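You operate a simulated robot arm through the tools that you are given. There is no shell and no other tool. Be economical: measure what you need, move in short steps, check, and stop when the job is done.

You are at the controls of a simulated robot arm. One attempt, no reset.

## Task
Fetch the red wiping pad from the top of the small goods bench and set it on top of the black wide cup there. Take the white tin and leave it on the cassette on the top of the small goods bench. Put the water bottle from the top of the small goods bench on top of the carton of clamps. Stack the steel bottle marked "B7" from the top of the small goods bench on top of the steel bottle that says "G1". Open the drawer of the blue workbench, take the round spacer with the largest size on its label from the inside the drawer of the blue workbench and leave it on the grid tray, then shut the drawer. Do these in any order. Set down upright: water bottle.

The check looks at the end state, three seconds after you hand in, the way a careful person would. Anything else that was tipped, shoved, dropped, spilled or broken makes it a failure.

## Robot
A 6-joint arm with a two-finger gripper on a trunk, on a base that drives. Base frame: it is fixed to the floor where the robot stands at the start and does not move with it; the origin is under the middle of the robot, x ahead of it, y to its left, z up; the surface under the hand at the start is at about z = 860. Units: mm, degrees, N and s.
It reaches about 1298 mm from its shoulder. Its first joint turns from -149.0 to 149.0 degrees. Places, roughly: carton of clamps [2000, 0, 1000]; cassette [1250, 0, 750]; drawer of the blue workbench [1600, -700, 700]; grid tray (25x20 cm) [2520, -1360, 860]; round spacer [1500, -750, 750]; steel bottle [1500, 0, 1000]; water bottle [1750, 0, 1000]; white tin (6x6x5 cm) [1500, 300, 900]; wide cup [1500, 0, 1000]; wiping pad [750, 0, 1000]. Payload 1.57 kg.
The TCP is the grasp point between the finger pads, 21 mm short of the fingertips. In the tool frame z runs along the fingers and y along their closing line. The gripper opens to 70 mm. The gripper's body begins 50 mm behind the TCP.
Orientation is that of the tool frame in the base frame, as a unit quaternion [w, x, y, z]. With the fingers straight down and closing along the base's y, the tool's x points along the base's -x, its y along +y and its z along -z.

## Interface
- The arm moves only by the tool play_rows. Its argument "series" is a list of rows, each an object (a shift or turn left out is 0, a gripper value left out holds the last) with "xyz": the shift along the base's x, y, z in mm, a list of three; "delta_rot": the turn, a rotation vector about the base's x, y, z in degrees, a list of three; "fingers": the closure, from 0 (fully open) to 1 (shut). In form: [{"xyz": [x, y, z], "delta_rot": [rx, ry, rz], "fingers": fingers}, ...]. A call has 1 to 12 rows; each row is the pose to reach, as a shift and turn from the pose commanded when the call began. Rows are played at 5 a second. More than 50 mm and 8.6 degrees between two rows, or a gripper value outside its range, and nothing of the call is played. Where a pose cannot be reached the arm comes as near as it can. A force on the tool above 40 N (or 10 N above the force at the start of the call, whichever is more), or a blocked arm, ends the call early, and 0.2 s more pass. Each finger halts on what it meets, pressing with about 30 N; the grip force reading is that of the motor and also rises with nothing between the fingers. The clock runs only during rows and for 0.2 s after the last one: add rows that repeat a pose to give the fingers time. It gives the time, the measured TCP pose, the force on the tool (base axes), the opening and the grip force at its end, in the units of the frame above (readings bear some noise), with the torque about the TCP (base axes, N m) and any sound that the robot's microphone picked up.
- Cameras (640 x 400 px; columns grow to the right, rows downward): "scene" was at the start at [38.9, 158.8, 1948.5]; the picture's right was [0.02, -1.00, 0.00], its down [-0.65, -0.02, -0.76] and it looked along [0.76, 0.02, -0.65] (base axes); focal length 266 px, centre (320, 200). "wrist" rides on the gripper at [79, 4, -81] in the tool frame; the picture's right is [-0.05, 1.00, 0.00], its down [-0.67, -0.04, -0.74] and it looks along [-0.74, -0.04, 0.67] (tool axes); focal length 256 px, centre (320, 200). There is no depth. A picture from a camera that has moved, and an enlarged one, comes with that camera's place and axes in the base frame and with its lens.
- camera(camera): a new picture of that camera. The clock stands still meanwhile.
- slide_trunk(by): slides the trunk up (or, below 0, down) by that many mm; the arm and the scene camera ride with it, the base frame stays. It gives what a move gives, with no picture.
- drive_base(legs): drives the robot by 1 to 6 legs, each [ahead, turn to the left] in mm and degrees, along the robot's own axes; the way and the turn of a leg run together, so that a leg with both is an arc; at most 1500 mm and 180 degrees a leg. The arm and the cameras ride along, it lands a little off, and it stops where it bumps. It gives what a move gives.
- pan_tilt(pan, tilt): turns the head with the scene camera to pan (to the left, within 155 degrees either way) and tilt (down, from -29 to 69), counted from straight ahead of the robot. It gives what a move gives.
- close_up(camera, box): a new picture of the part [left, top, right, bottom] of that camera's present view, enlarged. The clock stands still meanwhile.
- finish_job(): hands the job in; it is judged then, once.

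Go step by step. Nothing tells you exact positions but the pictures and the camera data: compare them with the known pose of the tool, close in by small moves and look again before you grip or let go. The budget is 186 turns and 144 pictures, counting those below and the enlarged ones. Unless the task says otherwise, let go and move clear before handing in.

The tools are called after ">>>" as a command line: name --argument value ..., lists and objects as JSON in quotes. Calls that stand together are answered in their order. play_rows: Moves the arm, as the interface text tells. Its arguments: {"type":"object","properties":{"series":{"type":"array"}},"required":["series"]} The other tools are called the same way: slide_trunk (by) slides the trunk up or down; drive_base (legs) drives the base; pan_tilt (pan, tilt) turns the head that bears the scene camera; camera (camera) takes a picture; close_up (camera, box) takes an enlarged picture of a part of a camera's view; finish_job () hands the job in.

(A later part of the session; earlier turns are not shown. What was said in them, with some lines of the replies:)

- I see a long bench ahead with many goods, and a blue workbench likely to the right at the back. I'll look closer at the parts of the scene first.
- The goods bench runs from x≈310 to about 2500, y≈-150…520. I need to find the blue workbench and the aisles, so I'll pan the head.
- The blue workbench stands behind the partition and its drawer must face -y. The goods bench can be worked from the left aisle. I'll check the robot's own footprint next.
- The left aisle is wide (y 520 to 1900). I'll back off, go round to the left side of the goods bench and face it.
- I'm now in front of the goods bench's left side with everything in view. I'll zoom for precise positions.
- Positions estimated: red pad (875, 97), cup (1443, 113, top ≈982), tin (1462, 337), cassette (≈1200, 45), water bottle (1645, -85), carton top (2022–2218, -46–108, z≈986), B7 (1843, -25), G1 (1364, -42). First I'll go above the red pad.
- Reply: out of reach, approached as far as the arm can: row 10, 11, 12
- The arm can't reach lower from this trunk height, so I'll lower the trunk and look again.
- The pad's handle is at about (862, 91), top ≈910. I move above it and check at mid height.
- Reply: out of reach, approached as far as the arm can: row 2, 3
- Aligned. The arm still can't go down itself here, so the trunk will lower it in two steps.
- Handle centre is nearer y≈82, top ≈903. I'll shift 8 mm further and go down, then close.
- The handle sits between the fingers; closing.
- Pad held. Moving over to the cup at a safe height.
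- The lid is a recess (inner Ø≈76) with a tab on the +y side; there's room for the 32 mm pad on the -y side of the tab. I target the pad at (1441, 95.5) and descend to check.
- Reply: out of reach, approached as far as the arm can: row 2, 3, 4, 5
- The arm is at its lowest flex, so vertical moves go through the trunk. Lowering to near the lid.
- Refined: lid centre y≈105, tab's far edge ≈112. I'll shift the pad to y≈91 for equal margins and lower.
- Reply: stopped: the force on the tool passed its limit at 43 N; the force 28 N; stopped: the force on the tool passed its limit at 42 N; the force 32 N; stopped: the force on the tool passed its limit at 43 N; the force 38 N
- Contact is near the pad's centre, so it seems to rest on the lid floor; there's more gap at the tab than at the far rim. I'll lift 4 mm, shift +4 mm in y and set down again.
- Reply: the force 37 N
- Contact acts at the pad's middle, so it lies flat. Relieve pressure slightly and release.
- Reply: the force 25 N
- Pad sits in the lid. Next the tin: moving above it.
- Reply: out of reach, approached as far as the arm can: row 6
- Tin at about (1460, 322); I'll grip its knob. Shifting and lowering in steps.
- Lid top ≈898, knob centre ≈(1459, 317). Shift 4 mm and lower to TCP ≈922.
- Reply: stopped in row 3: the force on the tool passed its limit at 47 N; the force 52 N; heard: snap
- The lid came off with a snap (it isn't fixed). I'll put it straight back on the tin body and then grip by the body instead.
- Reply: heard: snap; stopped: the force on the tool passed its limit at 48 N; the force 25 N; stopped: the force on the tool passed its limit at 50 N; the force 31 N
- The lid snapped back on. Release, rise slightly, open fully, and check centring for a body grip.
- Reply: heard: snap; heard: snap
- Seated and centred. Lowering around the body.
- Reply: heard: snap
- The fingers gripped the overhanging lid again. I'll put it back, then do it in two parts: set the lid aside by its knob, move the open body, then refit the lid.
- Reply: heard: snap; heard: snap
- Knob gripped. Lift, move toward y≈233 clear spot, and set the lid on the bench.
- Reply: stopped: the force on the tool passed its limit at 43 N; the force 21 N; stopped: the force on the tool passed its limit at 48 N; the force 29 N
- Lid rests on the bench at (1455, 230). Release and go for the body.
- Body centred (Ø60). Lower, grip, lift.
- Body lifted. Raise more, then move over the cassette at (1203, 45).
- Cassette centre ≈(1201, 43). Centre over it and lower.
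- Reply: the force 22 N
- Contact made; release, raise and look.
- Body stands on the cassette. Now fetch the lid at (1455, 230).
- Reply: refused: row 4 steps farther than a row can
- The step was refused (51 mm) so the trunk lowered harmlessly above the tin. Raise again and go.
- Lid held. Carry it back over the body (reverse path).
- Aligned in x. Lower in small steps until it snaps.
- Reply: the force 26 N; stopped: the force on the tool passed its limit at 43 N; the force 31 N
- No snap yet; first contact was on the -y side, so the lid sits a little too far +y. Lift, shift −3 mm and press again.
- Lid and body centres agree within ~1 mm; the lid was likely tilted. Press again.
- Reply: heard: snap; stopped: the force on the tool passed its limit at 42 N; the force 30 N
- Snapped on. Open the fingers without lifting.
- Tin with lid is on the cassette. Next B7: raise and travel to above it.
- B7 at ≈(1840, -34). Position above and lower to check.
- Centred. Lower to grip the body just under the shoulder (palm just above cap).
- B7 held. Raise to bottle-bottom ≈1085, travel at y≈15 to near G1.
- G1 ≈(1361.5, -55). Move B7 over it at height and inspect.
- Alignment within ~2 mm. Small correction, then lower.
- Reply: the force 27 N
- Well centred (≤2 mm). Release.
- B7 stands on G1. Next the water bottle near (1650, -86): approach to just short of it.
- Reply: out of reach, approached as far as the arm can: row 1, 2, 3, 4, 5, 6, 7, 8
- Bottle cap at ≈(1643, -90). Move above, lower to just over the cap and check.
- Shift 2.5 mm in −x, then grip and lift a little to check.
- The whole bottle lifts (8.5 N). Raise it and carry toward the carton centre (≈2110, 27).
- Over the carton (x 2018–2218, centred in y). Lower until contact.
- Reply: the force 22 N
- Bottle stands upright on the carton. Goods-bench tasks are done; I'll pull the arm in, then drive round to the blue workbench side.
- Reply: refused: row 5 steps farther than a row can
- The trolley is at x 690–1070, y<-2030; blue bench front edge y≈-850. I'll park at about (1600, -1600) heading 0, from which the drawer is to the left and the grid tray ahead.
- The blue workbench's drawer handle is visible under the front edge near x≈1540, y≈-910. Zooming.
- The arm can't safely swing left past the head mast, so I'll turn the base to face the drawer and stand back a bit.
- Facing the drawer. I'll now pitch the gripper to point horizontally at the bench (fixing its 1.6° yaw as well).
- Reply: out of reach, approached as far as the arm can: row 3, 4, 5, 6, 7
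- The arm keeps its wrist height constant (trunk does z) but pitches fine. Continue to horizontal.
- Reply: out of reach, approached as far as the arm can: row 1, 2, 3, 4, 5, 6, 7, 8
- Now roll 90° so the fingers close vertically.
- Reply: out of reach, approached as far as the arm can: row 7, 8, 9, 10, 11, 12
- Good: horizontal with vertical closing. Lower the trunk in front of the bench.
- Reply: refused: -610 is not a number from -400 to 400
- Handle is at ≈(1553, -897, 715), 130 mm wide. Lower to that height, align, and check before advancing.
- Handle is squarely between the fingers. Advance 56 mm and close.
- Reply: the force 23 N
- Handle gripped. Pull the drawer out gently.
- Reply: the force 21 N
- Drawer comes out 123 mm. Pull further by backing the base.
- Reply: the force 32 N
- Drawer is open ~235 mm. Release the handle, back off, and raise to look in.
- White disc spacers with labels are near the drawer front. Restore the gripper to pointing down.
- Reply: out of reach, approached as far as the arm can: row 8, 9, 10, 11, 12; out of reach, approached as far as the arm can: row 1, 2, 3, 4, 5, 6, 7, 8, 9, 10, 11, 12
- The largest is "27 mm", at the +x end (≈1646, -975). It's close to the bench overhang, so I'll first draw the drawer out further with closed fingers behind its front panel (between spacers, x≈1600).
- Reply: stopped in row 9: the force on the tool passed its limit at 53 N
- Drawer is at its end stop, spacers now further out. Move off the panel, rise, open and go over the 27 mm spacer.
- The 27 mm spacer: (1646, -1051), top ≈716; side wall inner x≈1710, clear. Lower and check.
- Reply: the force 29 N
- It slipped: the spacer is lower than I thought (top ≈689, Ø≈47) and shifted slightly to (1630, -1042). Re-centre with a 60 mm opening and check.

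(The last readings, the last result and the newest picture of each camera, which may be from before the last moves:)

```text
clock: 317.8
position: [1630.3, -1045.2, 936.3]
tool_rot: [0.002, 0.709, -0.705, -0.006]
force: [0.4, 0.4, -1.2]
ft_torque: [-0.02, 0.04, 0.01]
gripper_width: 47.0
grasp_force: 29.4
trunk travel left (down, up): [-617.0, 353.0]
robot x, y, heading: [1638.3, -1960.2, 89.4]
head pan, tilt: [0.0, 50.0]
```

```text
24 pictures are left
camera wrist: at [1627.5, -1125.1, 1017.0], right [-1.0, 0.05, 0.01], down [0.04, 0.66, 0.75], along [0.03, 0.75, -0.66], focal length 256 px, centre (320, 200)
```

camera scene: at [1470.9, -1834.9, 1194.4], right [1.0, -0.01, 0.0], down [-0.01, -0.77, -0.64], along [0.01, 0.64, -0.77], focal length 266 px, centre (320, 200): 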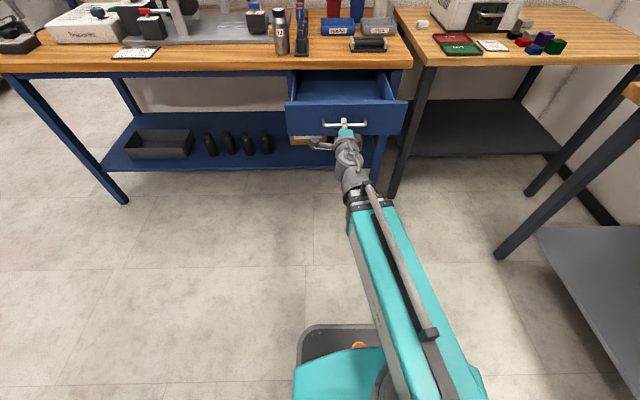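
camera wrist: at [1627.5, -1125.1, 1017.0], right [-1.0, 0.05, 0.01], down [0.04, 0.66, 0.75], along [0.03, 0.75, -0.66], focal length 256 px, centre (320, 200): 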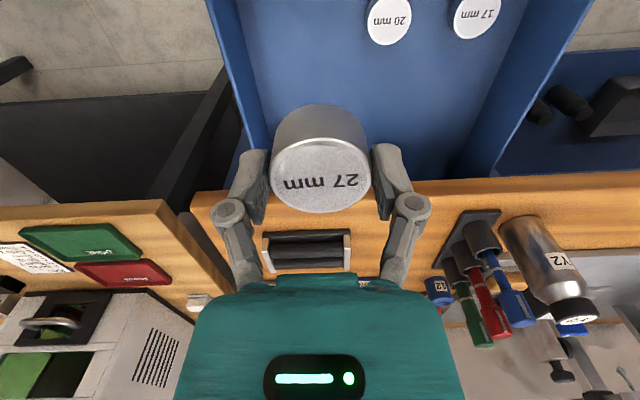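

27 mm spacer held. Raise and turn toward the grid tray.

>>> slide_trunk --by 160

>>> drive_base --legs '[[0, -55]]'

>>> camera --camera "scene"

```text
clock: 319.6
position: [1629.5, -1044.7, 1096.7]
tool_rot: [0.002, 0.708, -0.706, -0.006]
force: [-0.4, 0.3, -1.4]
ft_torque: [-0.02, -0.02, 0.0]
gripper_width: 47.0
grasp_force: 30.0
trunk travel left (down, up): [-777.0, 193.0]
robot x, y, heading: [1642.1, -1960.0, 89.2]
head pan, tilt: [0.0, 50.0]
```

```text
clock: 323.6
position: [2386.7, -1427.2, 1095.2]
tool_rot: [0.001, -0.302, 0.953, 0.006]
force: [-0.2, -0.5, -1.0]
ft_torque: [-0.01, 0.0, 0.0]
gripper_width: 46.8
grasp_force: 29.9
trunk travel left (down, up): [-777.0, 193.0]
robot x, y, heading: [1616.8, -1929.6, 34.0]
head pan, tilt: [0.0, 50.0]
```

```text
23 pictures are left
camera scene: at [1547.8, -1767.1, 1756.1], right [0.56, -0.83, 0.0], down [-0.63, -0.43, -0.64], along [0.53, 0.36, -0.77], focal length 266 px, centre (320, 200)
```

scene: 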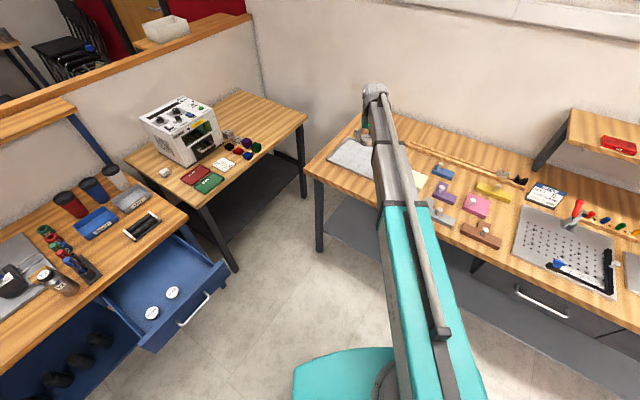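

>>> play_rows --series '[{"xyz": [30, 22, 0]}, {"xyz": [60, 44, 0]}, {"xyz": [60, 44, 0]}]'

>>> camera --camera "wrist"

```text
clock: 324.4
position: [2446.7, -1383.9, 1096.5]
tool_rot: [0.002, -0.301, 0.954, 0.006]
force: [0.3, -1.0, -1.0]
ft_torque: [-0.01, -0.01, -0.03]
gripper_width: 46.9
grasp_force: 29.8
trunk travel left (down, up): [-777.0, 193.0]
robot x, y, heading: [1616.2, -1925.6, 34.0]
head pan, tilt: [0.0, 50.0]
```

```text
22 pictures are left
camera wrist: at [2379.6, -1427.6, 1177.2], right [-0.53, 0.85, 0.01], down [0.57, 0.34, 0.75], along [0.63, 0.4, -0.66], focal length 256 px, centre (320, 200)
```

wrist: 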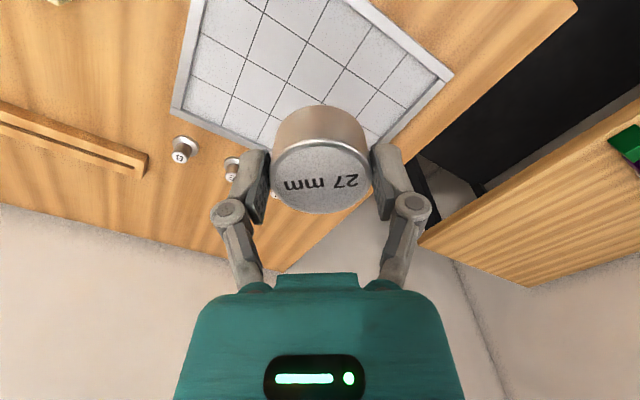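

Tray spans x≈2410–2620, y≈-1497…-1228; centre (2512, -1362). Move over the centre and lower.

>>> play_rows --series '[{"xyz": [33, 11, 0]}, {"xyz": [65, 22, 0]}, {"xyz": [65, 22, 0]}]'

>>> slide_trunk --by -165

>>> camera --camera "wrist"

```text
clock: 325.2
position: [2510.0, -1362.8, 1097.4]
tool_rot: [0.001, -0.301, 0.954, 0.006]
force: [0.0, -0.2, -0.7]
ft_torque: [-0.03, 0.0, 0.01]
gripper_width: 46.8
grasp_force: 30.1
trunk travel left (down, up): [-777.0, 193.0]
robot x, y, heading: [1617.0, -1928.4, 34.0]
head pan, tilt: [0.0, 50.0]
```

```text
clock: 327.1
position: [2510.6, -1363.0, 930.5]
tool_rot: [0.002, -0.302, 0.953, 0.007]
force: [0.3, 0.8, -0.9]
ft_torque: [0.02, 0.0, -0.01]
gripper_width: 46.4
grasp_force: 30.3
trunk travel left (down, up): [-612.0, 358.0]
robot x, y, heading: [1618.1, -1924.2, 34.0]
head pan, tilt: [0.0, 50.0]
```

```text
21 pictures are left
camera wrist: at [2444.1, -1406.4, 1012.1], right [-0.53, 0.85, 0.01], down [0.57, 0.34, 0.75], along [0.63, 0.4, -0.66], focal length 256 px, centre (320, 200)
```

wrist: 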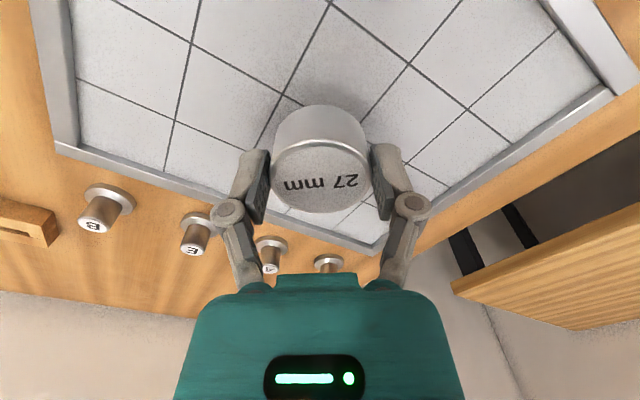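

>>> slide_trunk --by -24

>>> slide_trunk --by -4

>>> slide_trunk --by -4

>>> slide_trunk --by -4

```text
clock: 327.8
position: [2508.9, -1362.7, 906.2]
tool_rot: [0.002, -0.301, 0.953, 0.006]
force: [0.2, -0.3, -0.7]
ft_torque: [0.04, -0.02, -0.02]
gripper_width: 46.6
grasp_force: 30.6
trunk travel left (down, up): [-588.0, 382.0]
robot x, y, heading: [1615.9, -1925.9, 33.8]
head pan, tilt: [0.0, 50.0]
```

```text
clock: 328.3
position: [2510.3, -1362.7, 903.4]
tool_rot: [0.002, -0.302, 0.953, 0.006]
force: [-1.0, 0.0, -0.2]
ft_torque: [-0.02, -0.02, 0.01]
gripper_width: 46.9
grasp_force: 30.0
trunk travel left (down, up): [-584.0, 386.0]
robot x, y, heading: [1614.3, -1928.3, 34.2]
head pan, tilt: [0.0, 50.0]
```

```text
clock: 328.9
position: [2511.1, -1362.6, 897.8]
tool_rot: [0.001, -0.301, 0.953, 0.006]
force: [0.0, 0.5, -1.7]
ft_torque: [-0.01, 0.02, -0.01]
gripper_width: 46.4
grasp_force: 30.0
trunk travel left (down, up): [-580.0, 390.0]
robot x, y, heading: [1616.1, -1928.1, 34.2]
head pan, tilt: [0.0, 50.0]
```

```text
clock: 329.4
position: [2509.6, -1362.5, 897.4]
tool_rot: [0.003, -0.302, 0.953, 0.007]
force: [7.7, 5.2, 24.4]
ft_torque: [0.14, -0.21, -0.05]
gripper_width: 47.1
grasp_force: 29.7
trunk travel left (down, up): [-576.0, 394.0]
robot x, y, heading: [1619.8, -1928.1, 34.3]
head pan, tilt: [0.0, 50.0]
```

Contact. Release and rise.

>>> slide_trunk --by 2

>>> play_rows --series '[{"fingers": 0.2}, {"fingers": 0}, {"fingers": 0}, {"fingers": 0}]'

>>> slide_trunk --by 150

>>> camera --camera "wrist"

```text
clock: 329.9
position: [2509.8, -1363.5, 897.9]
tool_rot: [0.002, -0.301, 0.953, 0.007]
force: [1.7, 0.6, 7.8]
ft_torque: [0.2, -0.17, -0.02]
gripper_width: 46.5
grasp_force: 30.5
trunk travel left (down, up): [-578.0, 392.0]
robot x, y, heading: [1619.3, -1926.4, 33.7]
head pan, tilt: [0.0, 50.0]
```

```text
clock: 330.9
position: [2510.3, -1362.6, 896.1]
tool_rot: [0.002, -0.302, 0.953, 0.006]
force: [-0.8, 0.9, -0.6]
ft_torque: [-0.01, -0.03, -0.02]
gripper_width: 69.9
grasp_force: 0.1
trunk travel left (down, up): [-578.0, 392.0]
robot x, y, heading: [1615.7, -1921.5, 33.8]
head pan, tilt: [0.0, 50.0]
```

```text
clock: 332.6
position: [2509.2, -1361.8, 1046.7]
tool_rot: [0.001, -0.302, 0.953, 0.007]
force: [0.0, -0.2, -0.2]
ft_torque: [0.0, 0.01, -0.02]
gripper_width: 69.8
grasp_force: 0.1
trunk travel left (down, up): [-728.0, 242.0]
robot x, y, heading: [1617.1, -1929.3, 34.2]
head pan, tilt: [0.0, 50.0]
```

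```text
20 pictures are left
camera wrist: at [2444.2, -1406.3, 1128.0], right [-0.53, 0.85, 0.01], down [0.57, 0.34, 0.75], along [0.63, 0.4, -0.66], focal length 256 px, centre (320, 200)
```

wrist: 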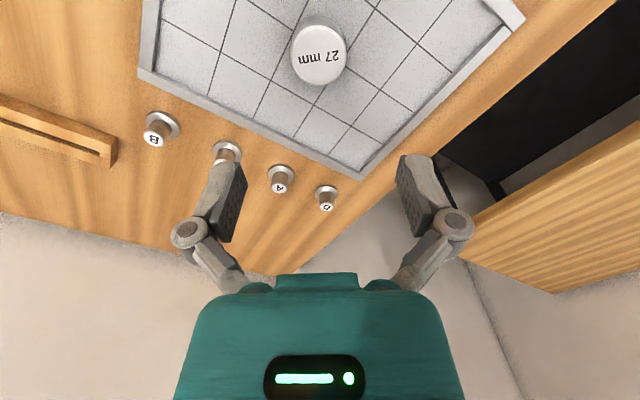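

Spacer rests flat on the tray. Retract the arm and turn back to the drawer.

>>> play_rows --series '[{"xyz": [-33, -22, 0], "fingers": 1}, {"xyz": [-66, -45, 0]}, {"xyz": [-100, -67, 0]}, {"xyz": [-133, -90, 0]}, {"xyz": [-166, -112, 0]}, {"xyz": [-199, -134, 0]}, {"xyz": [-232, -156, 0]}, {"xyz": [-262, -177, 0]}, {"xyz": [-262, -177, 0]}]'

>>> slide_trunk --by 80

>>> drive_base --legs '[[0, 55.5]]'

>>> camera --camera "scene"

```text
clock: 334.6
position: [2248.2, -1540.7, 1047.4]
tool_rot: [0.003, -0.302, 0.953, 0.006]
force: [-0.8, 1.0, 0.0]
ft_torque: [0.02, 0.02, -0.03]
gripper_width: 0.2
grasp_force: 28.8
trunk travel left (down, up): [-728.0, 242.0]
robot x, y, heading: [1617.0, -1923.9, 34.0]
head pan, tilt: [0.0, 50.0]
```

```text
clock: 335.8
position: [2248.7, -1540.5, 1125.6]
tool_rot: [0.002, -0.301, 0.954, 0.006]
force: [0.4, 0.1, -0.1]
ft_torque: [-0.02, -0.03, 0.02]
gripper_width: 0.2
grasp_force: 28.8
trunk travel left (down, up): [-808.0, 162.0]
robot x, y, heading: [1618.5, -1926.6, 34.0]
head pan, tilt: [0.0, 50.0]
```

```text
clock: 339.9
position: [1650.8, -1185.9, 1126.4]
tool_rot: [0.001, 0.713, -0.701, -0.006]
force: [0.2, 0.5, -0.4]
ft_torque: [-0.02, -0.03, 0.01]
gripper_width: 0.0
grasp_force: 28.5
trunk travel left (down, up): [-808.0, 162.0]
robot x, y, heading: [1646.4, -1928.5, 89.7]
head pan, tilt: [0.0, 50.0]
```

```text
19 pictures are left
camera scene: at [1472.9, -1892.1, 1787.1], right [1.0, -0.01, 0.0], down [-0.01, -0.77, -0.64], along [0.0, 0.64, -0.77], focal length 266 px, centre (320, 200)
```

scene: 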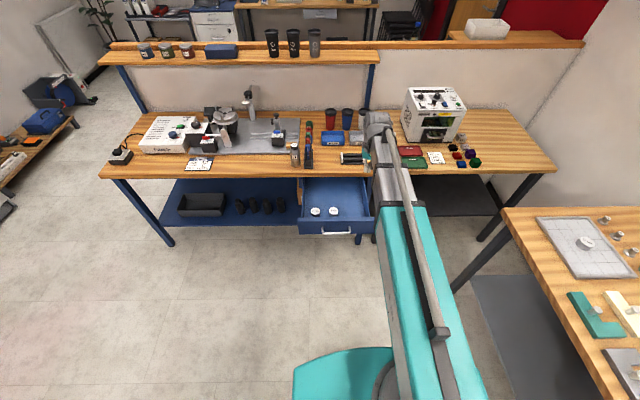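

>>> drive_base --legs '[[-90, 0]]'

>>> play_rows --series '[{"xyz": [-45, 0, 0]}, {"xyz": [-90, 10, 0]}, {"xyz": [-95, 10, 0], "delta_rot": [8, 0, 0]}, {"xyz": [-95, 10, 0], "delta_rot": [16, 0, 0]}, {"xyz": [-95, 10, 0], "delta_rot": [24, 0, 0]}, {"xyz": [-95, 10, 0], "delta_rot": [32, 0, 0]}, {"xyz": [-95, 10, 0], "delta_rot": [40, 0, 0]}, {"xyz": [-95, 10, 0], "delta_rot": [48, 0, 0]}, {"xyz": [-95, 10, 0], "delta_rot": [48, 0, 0]}]'

>>> play_rows --series '[{"delta_rot": [8, 0, 0]}, {"delta_rot": [16, 0, 0]}, {"delta_rot": [24, 0, 0]}, {"delta_rot": [32, 0, 0]}, {"delta_rot": [40, 0, 0]}, {"delta_rot": [41, 0, 0]}, {"delta_rot": [41, 0, 0]}]'

```text
clock: 341.1
position: [1650.1, -1278.4, 1127.1]
tool_rot: [0.001, 0.713, -0.701, -0.008]
force: [0.3, 0.3, -0.8]
ft_torque: [0.0, 0.01, -0.04]
gripper_width: 0.0
grasp_force: 28.5
trunk travel left (down, up): [-808.0, 162.0]
robot x, y, heading: [1640.6, -2017.6, 89.7]
head pan, tilt: [0.0, 50.0]
```

```text
clock: 343.1
position: [1555.9, -1267.3, 1190.8]
tool_rot: [-0.289, 0.653, -0.637, -0.292]
force: [0.1, 0.7, 0.5]
ft_torque: [0.0, -0.02, -0.01]
gripper_width: 0.0
grasp_force: 29.3
out of reach, approached as far as the arm can: row 4, 5, 6, 7, 8, 9
trunk travel left (down, up): [-808.0, 162.0]
robot x, y, heading: [1642.0, -2015.8, 89.5]
head pan, tilt: [0.0, 50.0]
```

```text
clock: 344.7
position: [1555.4, -1267.1, 1311.8]
tool_rot: [-0.499, 0.51, -0.495, -0.496]
force: [-0.6, -0.5, -0.6]
ft_torque: [-0.01, 0.02, -0.01]
gripper_width: 0.0
grasp_force: 28.8
out of reach, approached as far as the arm can: row 1, 2, 3, 4, 5, 6, 7
trunk travel left (down, up): [-808.0, 162.0]
robot x, y, heading: [1642.5, -2017.8, 89.7]
head pan, tilt: [0.0, 50.0]
```

Horizontal. Lower to z≈747 in front of the drawer front.

>>> slide_trunk --by -400

>>> slide_trunk --by -164

>>> camera --camera "wrist"

>>> camera --camera "scene"

```text
clock: 348.5
position: [1556.3, -1267.4, 912.2]
tool_rot: [-0.498, 0.51, -0.495, -0.496]
force: [-0.3, 0.5, 0.5]
ft_torque: [-0.03, 0.03, 0.0]
gripper_width: 0.0
grasp_force: 28.7
trunk travel left (down, up): [-408.0, 562.0]
robot x, y, heading: [1643.8, -2016.8, 89.5]
head pan, tilt: [0.0, 50.0]
```

```text
clock: 350.4
position: [1556.3, -1268.0, 747.5]
tool_rot: [-0.499, 0.51, -0.496, -0.496]
force: [-0.2, 0.4, 0.8]
ft_torque: [0.01, -0.02, 0.04]
gripper_width: 0.0
grasp_force: 28.7
trunk travel left (down, up): [-244.0, 726.0]
robot x, y, heading: [1644.1, -2014.4, 89.7]
head pan, tilt: [0.0, 50.0]
```

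```text
18 pictures are left
camera wrist: at [1555.3, -1349.8, 669.2], right [-1.0, -0.01, 0.04], down [0.03, -0.74, 0.68], along [0.02, 0.68, 0.74], focal length 256 px, centre (320, 200)
```

wrist: 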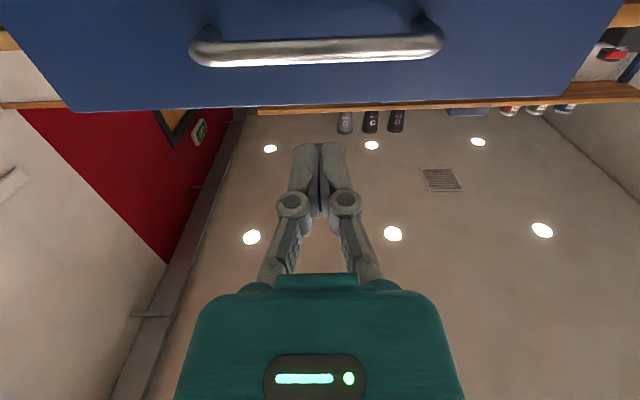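

```text
17 pictures are left
camera scene: at [1472.4, -1984.1, 1223.2], right [1.0, -0.01, 0.0], down [-0.01, -0.77, -0.64], along [0.0, 0.64, -0.77], focal length 266 px, centre (320, 200)
```

scene: 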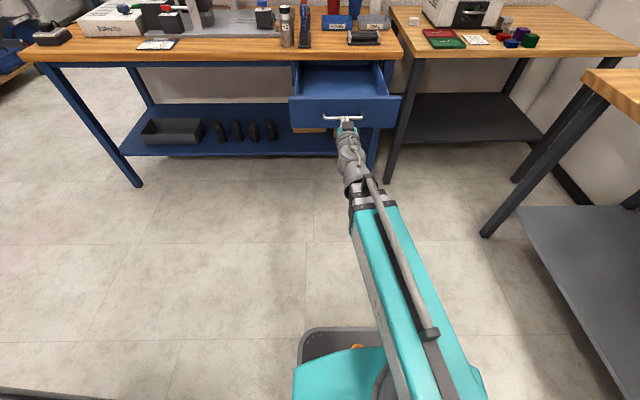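

Fingers are level between handle bar (720) and panel top (765). Push the drawer in.

>>> play_rows --series '[{"xyz": [0, 40, 0]}, {"xyz": [0, 75, 0]}, {"xyz": [0, 90, 0]}, {"xyz": [0, 110, 0]}, {"xyz": [0, 135, 0]}, {"xyz": [0, 160, 0]}, {"xyz": [0, 185, 0]}, {"xyz": [0, 210, 0]}, {"xyz": [0, 235, 0]}, {"xyz": [0, 260, 0]}, {"xyz": [0, 285, 0]}, {"xyz": [0, 310, 0]}]'

```text
clock: 353.0
position: [1556.5, -957.5, 746.7]
tool_rot: [-0.498, 0.51, -0.495, -0.496]
force: [0.8, -0.5, 0.1]
ft_torque: [-0.04, 0.02, 0.01]
gripper_width: 0.2
grasp_force: 28.5
trunk travel left (down, up): [-244.0, 726.0]
robot x, y, heading: [1645.1, -2016.0, 89.6]
head pan, tilt: [0.0, 50.0]
```

>>> play_rows --series '[{"xyz": [0, 10, 0]}, {"xyz": [0, 20, 0]}, {"xyz": [0, 30, 0]}, {"xyz": [0, 40, 0]}, {"xyz": [0, 48, 0]}, {"xyz": [0, 56, 0]}, {"xyz": [0, 62, 0]}, {"xyz": [0, 68, 0]}, {"xyz": [0, 74, 0]}, {"xyz": [0, 80, 0]}]'

>>> camera --camera "scene"

```text
clock: 355.1
position: [1556.3, -885.5, 746.0]
tool_rot: [-0.499, 0.509, -0.497, -0.495]
force: [0.6, -5.3, -2.5]
ft_torque: [-0.03, 0.03, 0.0]
gripper_width: 6.0
grasp_force: 29.3
trunk travel left (down, up): [-244.0, 726.0]
robot x, y, heading: [1643.8, -2016.4, 89.8]
head pan, tilt: [0.0, 50.0]
stopped in row 10: the force on the tool passed its limit at 49 N (the readings are from after the stop); the commanded pose is now the measured one
```

```text
16 pictures are left
camera scene: at [1472.4, -1984.1, 1223.2], right [1.0, -0.01, 0.0], down [-0.01, -0.77, -0.64], along [0.0, 0.64, -0.77], focal length 266 px, centre (320, 200)
```

scene: 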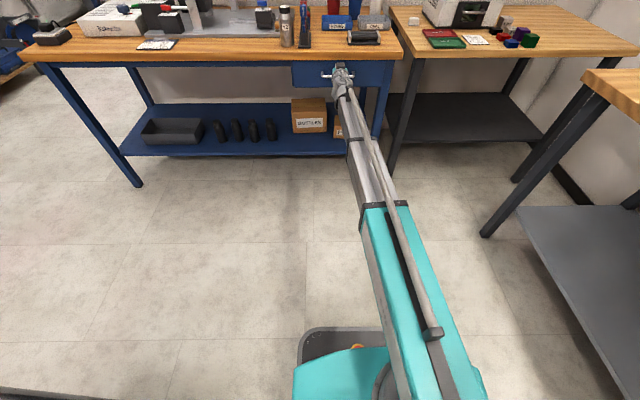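

The drawer hit its closed stop. Retract and verify.

>>> play_rows --series '[{"xyz": [0, -30, 0]}, {"xyz": [0, -70, 0]}, {"xyz": [0, -110, 0]}, {"xyz": [0, -150, 0]}, {"xyz": [0, -190, 0]}, {"xyz": [0, -230, 0]}, {"xyz": [0, -270, 0]}, {"xyz": [0, -310, 0]}]'

>>> close_up --camera "scene" --box '[240, 20, 440, 160]'

```text
clock: 356.9
position: [1556.6, -1195.3, 746.5]
tool_rot: [-0.499, 0.509, -0.496, -0.497]
force: [0.6, -0.2, 0.1]
ft_torque: [0.0, 0.04, -0.01]
gripper_width: 0.3
grasp_force: 28.6
trunk travel left (down, up): [-244.0, 726.0]
robot x, y, heading: [1646.8, -2020.2, 89.8]
head pan, tilt: [0.0, 50.0]
```

```text
2.86 times, centred on (340, 90) of scene
camera zoom: at [1472.4, -1983.9, 1223.1], right [1.0, -0.01, 0.0], down [-0.01, -0.77, -0.64], along [0.0, 0.64, -0.77], focal length 761 px, centre (263, 514)
```

zoom: 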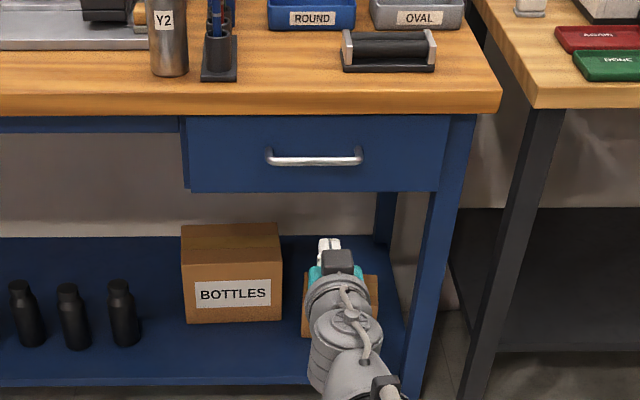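

Drawer is shut. Raise up and take a last look across at the goods bench and the tray.

>>> slide_trunk --by 400

>>> slide_trunk --by 300

>>> pan_tilt --pan 0 --tilt 25

>>> close_up --camera "scene" --box '[220, 120, 480, 282]'

```text
clock: 360.8
position: [1556.0, -1193.6, 1147.3]
tool_rot: [-0.499, 0.51, -0.495, -0.496]
force: [-0.1, -0.1, -0.1]
ft_torque: [0.0, -0.01, 0.02]
gripper_width: 0.1
grasp_force: 28.7
trunk travel left (down, up): [-644.0, 326.0]
robot x, y, heading: [1643.9, -2020.0, 89.5]
head pan, tilt: [0.0, 50.0]
```

```text
clock: 363.8
position: [1556.6, -1193.0, 1447.4]
tool_rot: [-0.5, 0.51, -0.496, -0.495]
force: [-0.2, -0.4, -0.6]
ft_torque: [0.01, -0.01, -0.02]
gripper_width: 0.1
grasp_force: 28.8
trunk travel left (down, up): [-944.0, 26.0]
robot x, y, heading: [1642.6, -2016.9, 89.8]
head pan, tilt: [0.0, 50.0]
```

```text
clock: 364.7
position: [1555.6, -1193.9, 1447.2]
tool_rot: [-0.499, 0.51, -0.495, -0.495]
force: [-0.2, 0.0, -0.3]
ft_torque: [-0.01, 0.02, 0.0]
gripper_width: 0.0
grasp_force: 27.8
trunk travel left (down, up): [-944.0, 26.0]
robot x, y, heading: [1644.6, -2019.5, 89.7]
head pan, tilt: [0.0, 25.0]
```

```text
2.46 times, centred on (350, 201) of scene
camera zoom: at [1472.5, -1969.0, 1960.5], right [1.0, -0.01, 0.0], down [0.0, -0.42, -0.91], along [0.01, 0.91, -0.42], focal length 656 px, centre (246, 198)
```

zoom: 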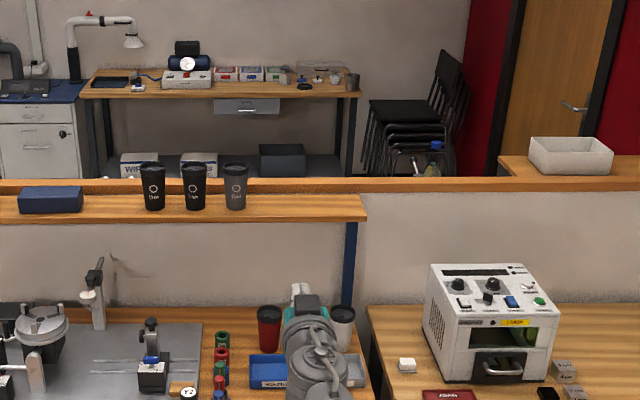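

The water bottle still stands upright behind the partition, the drawer is shut and the gripper is clear of everything. I'm handing in.

>>> finish_job

```text
The job is handed in.
```

I've handed the job in with all five jobs done, and the gripper was empty and clear of everything.

- **Wiping pad:** the red pad is in the recess of the black cup's lid, beside the raised tab.
- **White tin:** it sits on the cassette with its lid on. The lid popped off several times while I tried to grip it, so I moved the body first and snapped the lid back on afterwards.
- **Water bottle:** it stands upright on the carton of clamps.
- **Steel bottles:** B7 is stacked on G1, about 2 mm off centre.
- **Spacer:** the 27 mm spacer is on the grid tray. The first grip slipped and moved it about 15 mm inside the drawer; the 20 mm and 17 mm spacers stayed in their places. The drawer is pushed shut against its stop.

The pad, tin and steel bottles were last seen in place right after I set each one down. My final look across only showed the bottle's cap, because the partition hid the rest.
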